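You operate a simulated robot arm through the tools that you are given. There is no shell and no other tool. Be economical: measure what you need, move in short steps, check, and stop when the job is done.

You are at the controls of a simulated robot arm. One attempt, no reset.

JOB
Fetch the stone from the middle shelf of the screen rack and set it on top of the white carton there.

Only the result counts: the job must be done as asked and must still hold three seconds after the hand-in. Knocking over, shifting, dropping, spilling or breaking anything else fails it.

ROBOT AND FRAMES
A 6-joint arm with a two-finger parallel gripper, fixed in place. Base frame: the origin is at the foot of the arm, x ahead of it, y to its left, z up; the work surface is at about z = 0. Units: m, degrees, N and s.
With the tool pointing down near the work surface it reaches from about 0.14 to 0.58 m from the base axis. Its first joint turns from -66.0 to 66.0 degrees. Payload 2.1 kg.
Tool frame: the origin (TCP) lies between the finger pads and is the grasp point; the fingertips stand 0.03 m ahead of it; z points along the fingers, y is the line along which they close. Largest opening 0.094 m; finger width 0.028, thickness 0.01; the body of the gripper, 0.05 by 0.096 m, starts 0.055 m behind the TCP.
Orientation is told as [roll, pitch, yaw] about the base's x, y, z axes, in that order, counted from this pose: with the fingers straight down and closing along the base's y, the tool's x points along the base's -x, its y along +y and its z along -z.

CONTROLS
- The arm moves only by the tool jog_arm. Its argument "steps" is a list of rows, each a list of 2 entries, a list of its own where there are three numbers: the shift along the base's x, y, z in units of 30 mm (1.0 is 30 mm), then the turn, a rotation vector about the base's x, y, z in units of 4 degrees (1.0 is 4 degrees). In form: [[[tx, ty, tz], [wx, wy, wz]], ...]. A call has 1 to 20 rows; each row shifts and turns the commanded pose from where the row before left it. "jaw" is the opening in per cent of the stroke, from 0 (shut) to 100 (fully open), set as the call begins (left out, the last holds). A call with a number of a shift or a turn outside -1 to 1 is refused whole. A row lasts 0.2 s, in which the tool goes at most 0.05 m and 8.6 degrees; a call with a longer step from one row to the next is refused whole, and so is a gripper value outside its range. Where a pose cannot be reached the arm comes as near as it can. A force on the tool above 40 N (or 10 N above the force at the start of the call, whichever is more), or a blocked arm, ends the call early, and 0.2 s more pass. The fingers move at their own pace (about 0.072 m/s each) and stop on an object; they squeeze with about 30 N. The grip force told is the motor's: it shows also when the fingers shut on nothing. Time passes only in rows, and 0.2 s behind the last, so rows that do not move let the fingers close. It gives the time, the measured TCP pose, the force on the tool (base axes), the opening and the grip force at its end, in the units of the frame above (readings bear some noise).
- Cameras (640 x 400 px; columns grow to the right, rows downward): "scene" is fixed at [0.0558, -0.3665, 0.4684]; the picture's right is [0.74, -0.67, 0.00], its down [-0.42, -0.46, -0.78] and it looks along [0.53, 0.58, -0.62] (base axes); focal length 237 px, centre (320, 200). "wrist" rides on the gripper at [-0.037, 0, -0.058] in the tool frame; the picture's right is [0.00, -1.00, 0.00], its down [0.97, 0.00, -0.24] and it looks along [0.24, 0.00, 0.97] (tool axes); focal length 218 px, centre (320, 200).
- camera(camera): a new picture of that camera. The clock stands still meanwhile.
- locate(camera, pixels): for up to 12 pixels [column, row] of the newest picture of that camera ("zoom" is the newest enlarged one), the place [x, y, z] in the base frame of the surface seen there, good to about 0.002 m, but the place of the scene camera against the robot may be out by one fixed shift of up to 0.018 m in any direction. The clock stands still meanwhile.
- close_up(camera, box): a new picture of the part [left, top, right, bottom] of that camera's present view, enlarged. The clock stands still meanwhile.
- hand_in(): hands the job in; it is judged then, once.

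Work in short steps. Measure before you move; look again where a grasp or a placing could have gone wrong, and mend it. You have 60 turns and 22 pictures in all, those below and enlarged ones among them. Open the gripper and draw the arm clear of the work before you hand the job in, unless the task says otherwise; then end with one line.

The tools are called after "Call:" as name(argument=value, ...) on one line, values as JSON. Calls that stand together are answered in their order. jog_arm: Moves the arm, as the interface text tells. Its arguments: {"type":"object","properties":{"steps":{"type":"array"},"jaw":{"type":"number"}},"required":["steps"]} The other tools are called the same way: camera (camera) takes a picture; locate (camera, pixels) gives the place of the surface under pixels of a picture; close_up (camera, box) takes an enlarged picture of a part of a camera's view; hand_in () hands the job in.

At the start:

```text
time: 0.0
eef_pos: [0.2757, -0.1205, 0.3281]
tcp_rot: [0.0, 0.0, -0.1]
contact_force: [-1.3, 0.2, -0.9]
gripper_width: 0.0937
grip_force: 0.0
```

scene: 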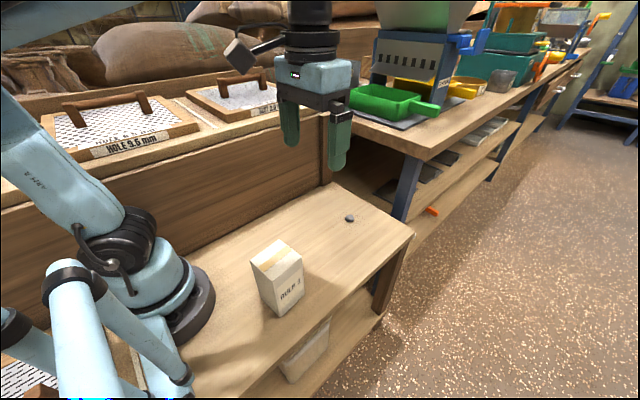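
wrist: 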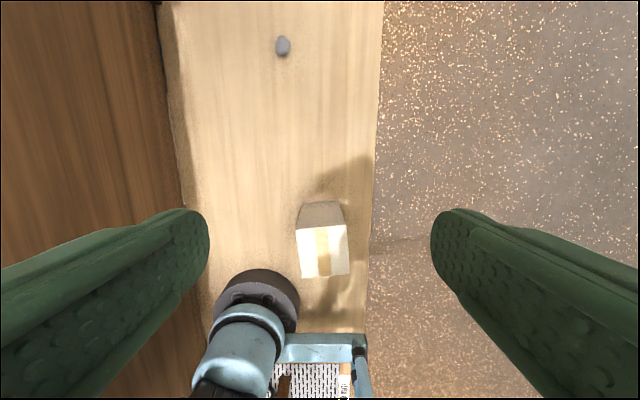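

The stone shows at scene (349,218) / wrist (283,46), and the carton at scene (278,270) / wrist (322,250). I measure both in both views.

Call:
locate(camera="wrist", pixels=[[283, 46], [283, 38], [283, 54], [277, 46], [289, 46], [270, 60], [300, 232], [344, 228], [347, 272], [303, 276], [322, 250], [322, 212]])

Call:
locate(camera="scene", pixels=[[349, 218], [349, 215], [251, 262], [278, 241], [301, 259], [270, 280], [276, 262], [330, 225], [285, 290]])

Call:
close_up(camera="scene", box=[230, 180, 420, 320])

Call:
close_up(camera="wrist", box=[250, 20, 320, 70])

```text
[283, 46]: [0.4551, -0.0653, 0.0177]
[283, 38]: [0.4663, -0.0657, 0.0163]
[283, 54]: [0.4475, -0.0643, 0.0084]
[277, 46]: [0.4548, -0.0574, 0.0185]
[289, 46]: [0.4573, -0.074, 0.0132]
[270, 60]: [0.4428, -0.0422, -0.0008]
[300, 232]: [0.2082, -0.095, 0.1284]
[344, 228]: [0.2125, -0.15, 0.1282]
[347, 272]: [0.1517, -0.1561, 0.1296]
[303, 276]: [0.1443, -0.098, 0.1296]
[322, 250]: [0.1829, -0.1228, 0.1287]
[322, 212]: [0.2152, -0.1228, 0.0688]
```

```text
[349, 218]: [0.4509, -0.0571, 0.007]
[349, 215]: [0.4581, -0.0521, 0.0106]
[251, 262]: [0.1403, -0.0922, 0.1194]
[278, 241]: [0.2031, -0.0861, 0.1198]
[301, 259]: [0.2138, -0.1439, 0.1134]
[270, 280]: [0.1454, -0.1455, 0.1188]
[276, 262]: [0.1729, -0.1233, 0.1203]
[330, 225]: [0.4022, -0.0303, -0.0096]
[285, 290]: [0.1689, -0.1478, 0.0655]
```

```text
2.86 times, centred on (325, 250) of scene
```

zoom: 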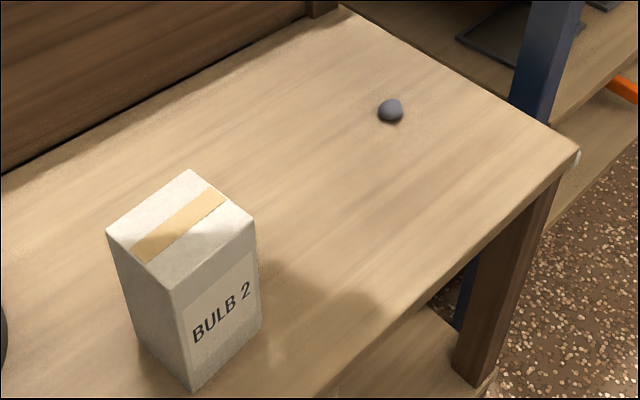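

```text
8.00 times, centred on (285, 45) of wrist
```

zoom: 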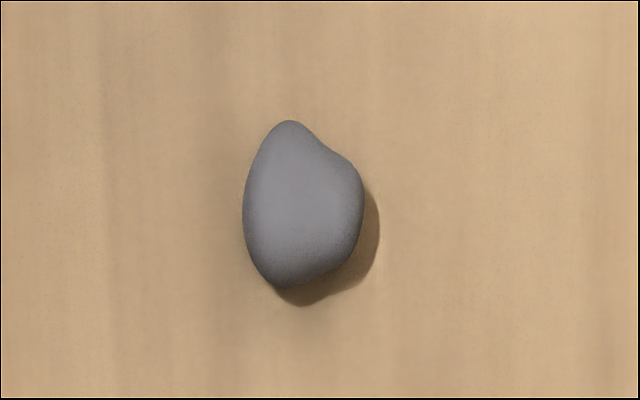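

Stone is about (0.456,-0.065), 18 mm high; carton top is centred near (0.179,-0.125) at z≈0.129. I move above the stone at z≈0.16, narrowing the jaw to stay off the rack wall.

Call:
jog_arm(steps=[[[0.7, 0.22, -0.65], [0, 0, 0]], [[0.7, 0.22, -0.65], [0, 0, 0]], [[0.7, 0.22, -0.65], [0, 0, 0]], [[0.7, 0.22, -0.65], [0, 0, 0]], [[0.7, 0.22, -0.65], [0, 0, 0]], [[0.7, 0.22, -0.65], [0, 0, 0]], [[0.7, 0.22, -0.65], [0, 0, 0]], [[0.7, 0.22, -0.65], [0, 0, 0]], [[0, 0, 0], [0, 0, 0]]], jaw=60)

Call:
camera(camera="wrist")

```text
time: 2.0
eef_pos: [0.445, -0.0689, 0.1738]
tcp_rot: [0.0, 0.0, -0.1]
contact_force: [-0.6, -0.7, 0.7]
gripper_width: 0.0564
grip_force: 0.2
```

```text
17 pictures are left
```

wrist: 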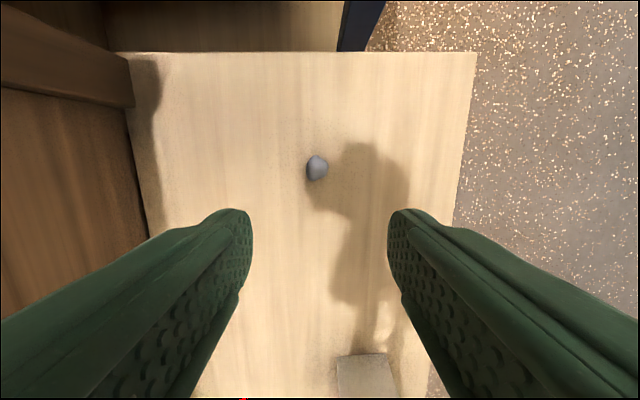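

The stone is at wrist (317,168), between the fingers. I measure its outline from here, plus the table and wall.

Call:
locate(camera="wrist", pixels=[[317, 168], [308, 168], [326, 168], [316, 157], [315, 179], [280, 180], [125, 180], [90, 180]])

Call:
close_up(camera="wrist", box=[285, 145, 355, 189])

```text
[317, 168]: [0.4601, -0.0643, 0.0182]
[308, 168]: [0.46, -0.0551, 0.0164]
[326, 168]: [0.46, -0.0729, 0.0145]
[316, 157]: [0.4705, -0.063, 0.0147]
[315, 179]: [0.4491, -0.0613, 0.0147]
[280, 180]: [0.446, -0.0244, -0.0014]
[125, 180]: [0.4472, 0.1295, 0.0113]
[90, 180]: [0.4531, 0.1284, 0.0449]
```

```text
9.09 times, centred on (320, 167) of wrist
```

zoom: 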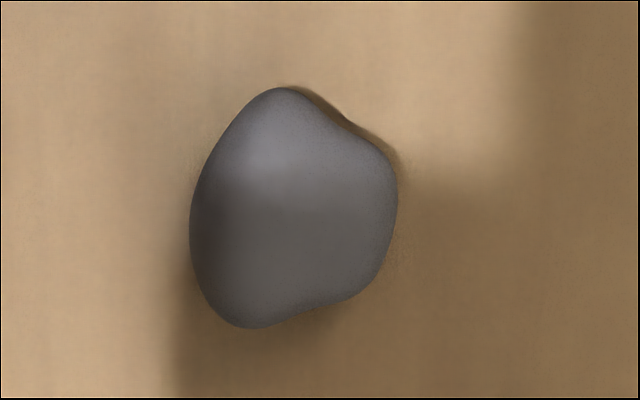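

Stone centre ≈ (0.459,-0.064), top z≈0.018, its flats slanted about 12° clockwise. I turn by -12° and go down to TCP z≈0.06 first.

Call:
jog_arm(steps=[[[0.46, 0.16, -0.5], [0, 0, -1]], [[0, 0, -0.9], [0, 0, -1]], [[0, 0, -0.9], [0, 0, -1]], [[0, 0, -0.9], [0, 0, 0]], [[0, 0, -0.6], [0, 0, 0]], [[0, 0, 0], [0, 0, 0]]])

Call:
camera(camera="wrist")

```text
time: 3.4
eef_pos: [0.4583, -0.0649, 0.0572]
tcp_rot: [0.0, 0.0, -12.1]
contact_force: [0.4, -0.1, 0.2]
gripper_width: 0.0565
grip_force: 0.1
```

```text
15 pictures are left
```

wrist: 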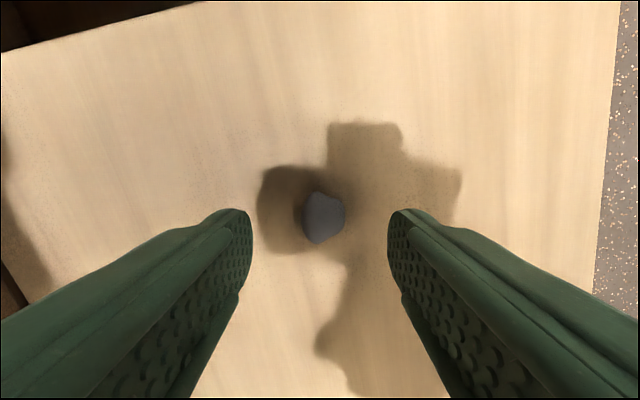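

The stone sits at (323,217), centred between the fingers. I go down 23 mm and close.

Call:
jog_arm(steps=[[[0, 0, -0.4], [0, 0, 0]], [[0, 0, -0.37], [0, 0, 0]], [[0, 0, 0], [0, 0, 0]]])

Call:
jog_arm(steps=[[[0, 0, 0], [0, 0, 0]], [[0, 0, 0], [0, 0, 0]], [[0, 0, 0], [0, 0, 0]], [[0, 0, 0], [0, 0, 0]]], jaw=0)

Call:
camera(camera="wrist")

```text
time: 4.2
eef_pos: [0.4579, -0.0629, 0.0346]
tcp_rot: [0.0, 0.0, -12.1]
contact_force: [-0.3, 0.4, 0.5]
gripper_width: 0.0565
grip_force: 0.1
```

```text
time: 5.2
eef_pos: [0.4577, -0.0637, 0.0345]
tcp_rot: [0.0, 0.0, -12.0]
contact_force: [-0.3, -0.8, 0.5]
gripper_width: 0.0183
grip_force: 30.0
```

```text
14 pictures are left
```

wrist: 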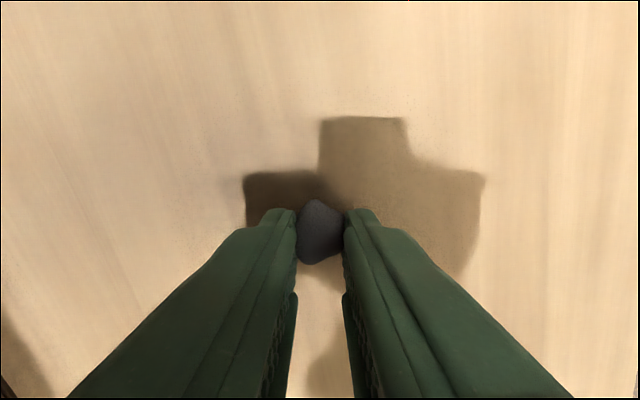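

The stone is held at 18 mm opening with 30 N. I lift it to z≈0.25 and look.

Call:
jog_arm(steps=[[[0, 0, 0.5], [0, 0, 0]], [[0, 0, 0.8], [0, 0, 0]], [[0, 0, 1], [0, 0, 0]], [[0, 0, 1], [0, 0, 0]], [[0, 0, 1], [0, 0, 0]], [[0, 0, 1], [0, 0, 0]], [[0, 0, 1], [0, 0, 0]], [[0, 0, 0.9], [0, 0, 0]], [[0, 0, 0], [0, 0, 0]]])

Call:
camera(camera="wrist")

```text
time: 7.2
eef_pos: [0.4589, -0.0644, 0.2518]
tcp_rot: [0.0, 0.1, -12.1]
contact_force: [0.2, 0.7, 0.1]
gripper_width: 0.018
grip_force: 30.2
```

```text
13 pictures are left
```

wrist: 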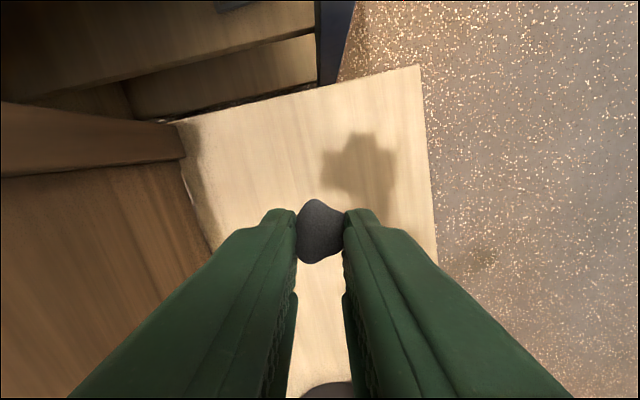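

Stone is held firmly. I carry it back toward the carton at this height, stopping at x≈0.24 to re-measure the carton top.

Call:
jog_arm(steps=[[[-0.9, -0.25, 0], [0, 0, 0]], [[-0.9, -0.25, 0], [0, 0, 0]], [[-0.9, -0.25, 0], [0, 0, 0]], [[-0.9, -0.25, 0], [0, 0, 0]], [[-0.9, -0.25, 0], [0, 0, 0.75]], [[-0.9, -0.25, 0], [0, 0, 0.75]], [[-0.9, -0.25, 0], [0, 0, 0.75]], [[-0.9, -0.27, 0], [0, 0, 0.75]], [[0, 0, 0], [0, 0, 0]]])

Call:
camera(camera="wrist")

Call:
camera(camera="scene")

```text
time: 9.2
eef_pos: [0.2411, -0.1235, 0.2511]
tcp_rot: [0.1, 0.0, 0.0]
contact_force: [-0.6, 0.2, 0.0]
gripper_width: 0.0175
grip_force: 30.1
```

```text
12 pictures are left
```

wrist: 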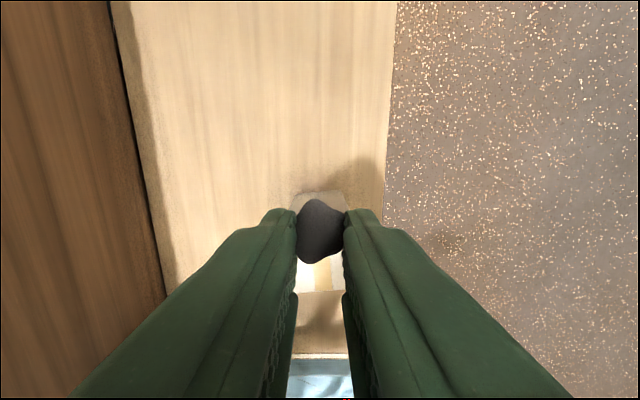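

```text
11 pictures are left
```

scene: 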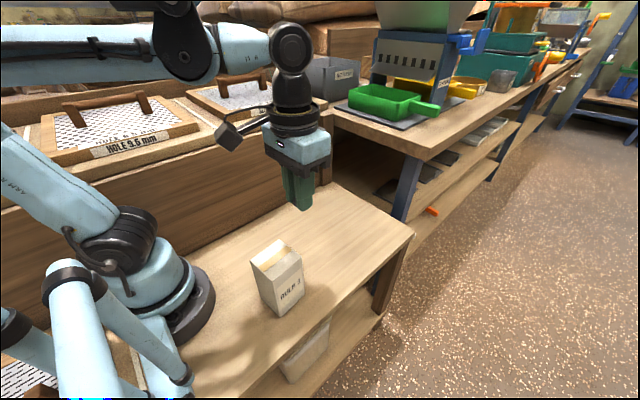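

The carton is untouched and the stone still held. I move over the carton centre (0.179,-0.125) and then down to z≈0.185, leaving ~2 cm clearance.

Call:
jog_arm(steps=[[[-0.7, -0.02, 0], [0, 0, 0]], [[-0.7, -0.02, 0], [0, 0, 0]], [[-0.67, 0, 0], [0, 0, 0]], [[0, 0, -0.8], [0, 0, 0]], [[0, 0, -0.8], [0, 0, 0]], [[0, 0, -0.6], [0, 0, 0]], [[0, 0, 0], [0, 0, 0]]])

Call:
close_up(camera="scene", box=[200, 190, 360, 320])

Call:
camera(camera="wrist")

```text
time: 10.8
eef_pos: [0.1798, -0.1258, 0.1831]
tcp_rot: [0.0, -0.1, 0.1]
contact_force: [-0.1, 0.7, -0.7]
gripper_width: 0.0178
grip_force: 29.9
```

```text
3.08 times, centred on (280, 255) of scene
```

zoom: 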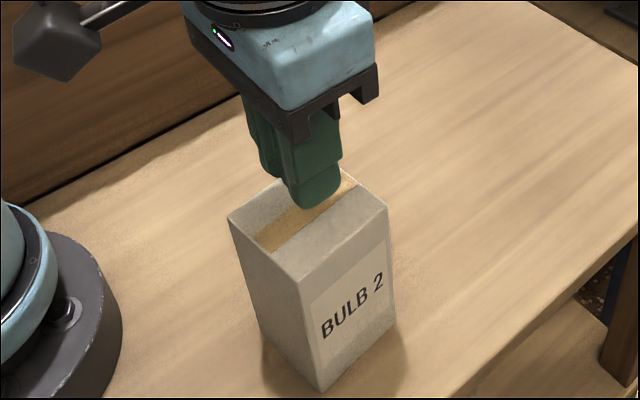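

```text
9 pictures are left
```

wrist: 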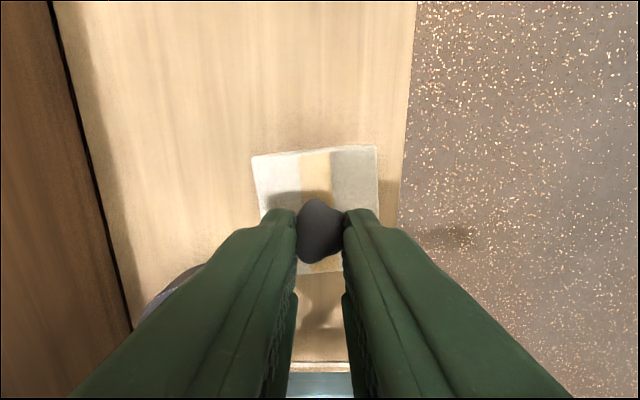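

The stone at (320,230) is over the carton top spanning (252–378, 147–275). I check the top's height and edges before lowering.

Call:
locate(camera="wrist", pixels=[[254, 160], [375, 150], [316, 160], [285, 190], [350, 190], [310, 268], [330, 265], [320, 262], [320, 230], [320, 205]])

```text
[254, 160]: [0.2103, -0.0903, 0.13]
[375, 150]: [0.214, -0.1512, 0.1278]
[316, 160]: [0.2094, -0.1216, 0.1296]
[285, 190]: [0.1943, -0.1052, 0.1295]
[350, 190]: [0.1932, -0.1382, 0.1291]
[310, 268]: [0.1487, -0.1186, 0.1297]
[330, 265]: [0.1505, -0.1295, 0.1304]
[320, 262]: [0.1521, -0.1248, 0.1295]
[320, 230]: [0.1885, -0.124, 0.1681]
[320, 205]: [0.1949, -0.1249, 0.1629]
```

Carton top is at z≈0.1295, so the stone should touch at TCP z≈0.165. I lower 17 mm slowly.

Call:
jog_arm(steps=[[[0, 0, -0.3], [0, 0, 0]], [[0, 0, -0.17], [0, 0, 0]], [[0, 0, -0.1], [0, 0, 0]], [[0, 0, 0], [0, 0, 0]]])

Call:
close_up(camera="scene", box=[240, 210, 320, 270])

```text
time: 11.8
eef_pos: [0.1787, -0.1253, 0.1688]
tcp_rot: [0.0, 0.0, 0.0]
contact_force: [0.6, -1.0, 0.0]
gripper_width: 0.0179
grip_force: 29.5
```

```text
6.67 times, centred on (280, 240) of scene
```

zoom: 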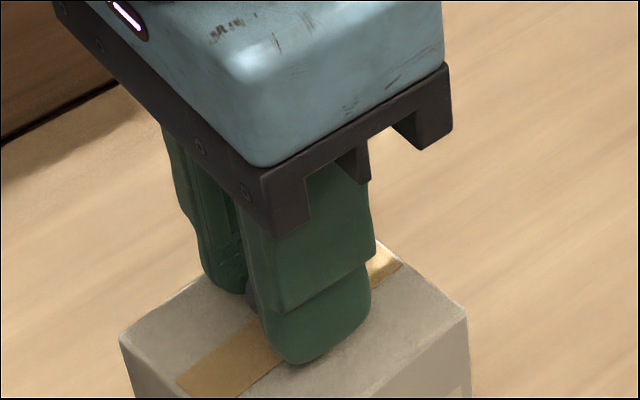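

No contact yet at z≈0.168. I lower in 1 mm steps watching the force.

Call:
jog_arm(steps=[[[0, 0, -0.03], [0, 0, 0]], [[0, 0, 0], [0, 0, 0]]])

Call:
jog_arm(steps=[[[0, 0, -0.03], [0, 0, 0]], [[0, 0, 0], [0, 0, 0]]])

```text
time: 12.4
eef_pos: [0.1784, -0.126, 0.1664]
tcp_rot: [0.0, 0.0, 0.0]
contact_force: [0.1, -0.4, -0.3]
gripper_width: 0.0178
grip_force: 30.3
```

```text
time: 13.0
eef_pos: [0.1802, -0.1258, 0.1655]
tcp_rot: [0.0, 0.0, -0.1]
contact_force: [0.1, -0.4, 0.7]
gripper_width: 0.0179
grip_force: 30.2
```

Still no force at z≈0.1655; two more 1 mm steps.

Call:
jog_arm(steps=[[[0, 0, -0.03], [0, 0, 0]], [[0, 0, 0], [0, 0, 0]]])

Call:
close_up(camera="wrist", box=[240, 140, 400, 300])

```text
time: 13.6
eef_pos: [0.1798, -0.1257, 0.1654]
tcp_rot: [0.1, 0.0, 0.1]
contact_force: [-0.5, -1.1, 13.0]
gripper_width: 0.0177
grip_force: 30.1
```

```text
2.50 times, centred on (320, 220) of wrist
```

zoom: 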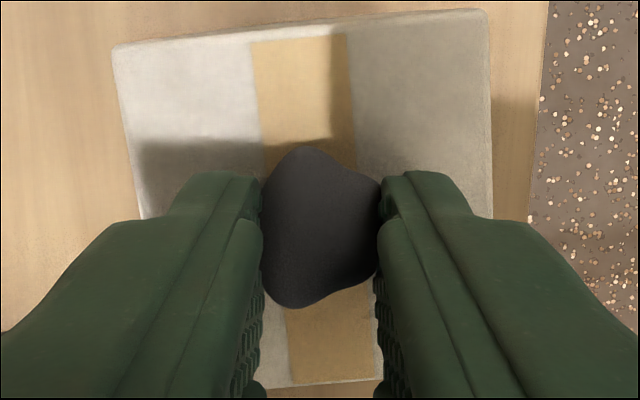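

Contact (13 N upward): the stone rests on the carton. I ease up 0.6 mm and open to 45 %.

Call:
jog_arm(steps=[[[0, 0, 0.02], [0, 0, 0]], [[0, 0, 0], [0, 0, 0]]])

Call:
jog_arm(steps=[[[0, 0, 0], [0, 0, 0]], [[0, 0, 0], [0, 0, 0]], [[0, 0, 0], [0, 0, 0]]], jaw=45)

Call:
camera(camera="wrist")

```text
time: 14.2
eef_pos: [0.179, -0.1247, 0.1657]
tcp_rot: [0.0, 0.0, 0.0]
contact_force: [0.0, -1.4, 5.6]
gripper_width: 0.0177
grip_force: 30.5
```

```text
time: 15.0
eef_pos: [0.1799, -0.1249, 0.1652]
tcp_rot: [0.0, 0.0, -0.1]
contact_force: [0.0, 0.8, 0.1]
gripper_width: 0.0424
grip_force: 0.1
```

```text
6 pictures are left
```

wrist: 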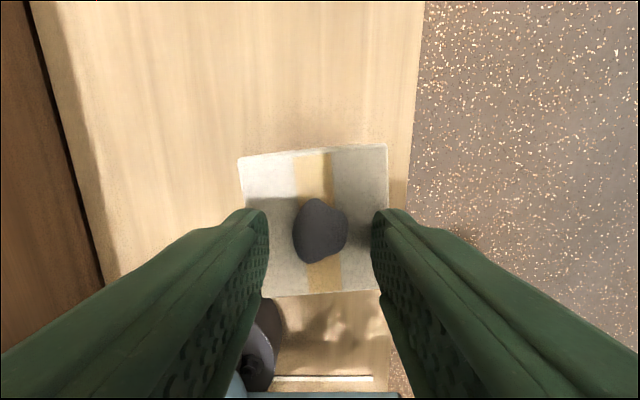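

The stone stands free at (320,231) on the carton, between the open fingers. I raise straight up and then move away.

Call:
jog_arm(steps=[[[0, 0, 0.4], [0, 0, 0]], [[0, 0, 0.8], [0, 0, 0]], [[0, 0, 1], [0, 0, 0]], [[0, 0, 1], [0, 0, 0]], [[0, 0, 1], [0, 0, 0]], [[0.8, 0, 0.8], [0, 0, 0]], [[1, 0, 0], [0, 0, 0]], [[1, 0, 0], [0, 0, 0]], [[0, 0, 0], [0, 0, 0]], [[0, 0, 0], [0, 0, 0]]])

Call:
close_up(camera="scene", box=[200, 190, 360, 320])

```text
time: 17.2
eef_pos: [0.2647, -0.1245, 0.3163]
tcp_rot: [0.1, 0.1, -0.1]
contact_force: [0.4, -0.6, 0.4]
gripper_width: 0.0424
grip_force: 0.1
```

```text
3.08 times, centred on (280, 255) of scene
```

zoom: 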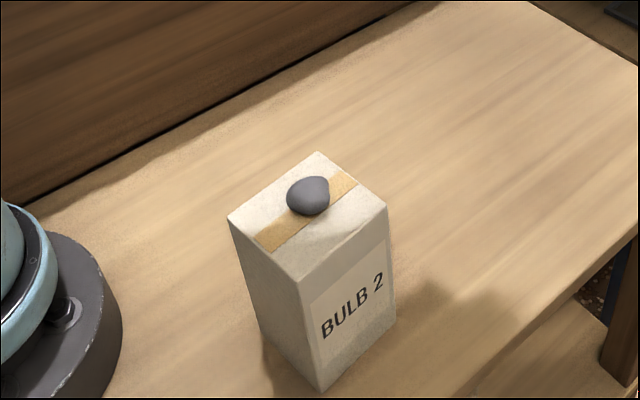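

The stone rests centred on the carton at zoom (308,195), the carton has not moved and the arm is clear. I hand in.

Call:
hand_in()

```text
The job is handed in.
```

The stone is on top of the white carton, near the middle; the carton did not move, the gripper is open and the arm is clear, and the job is handed in.
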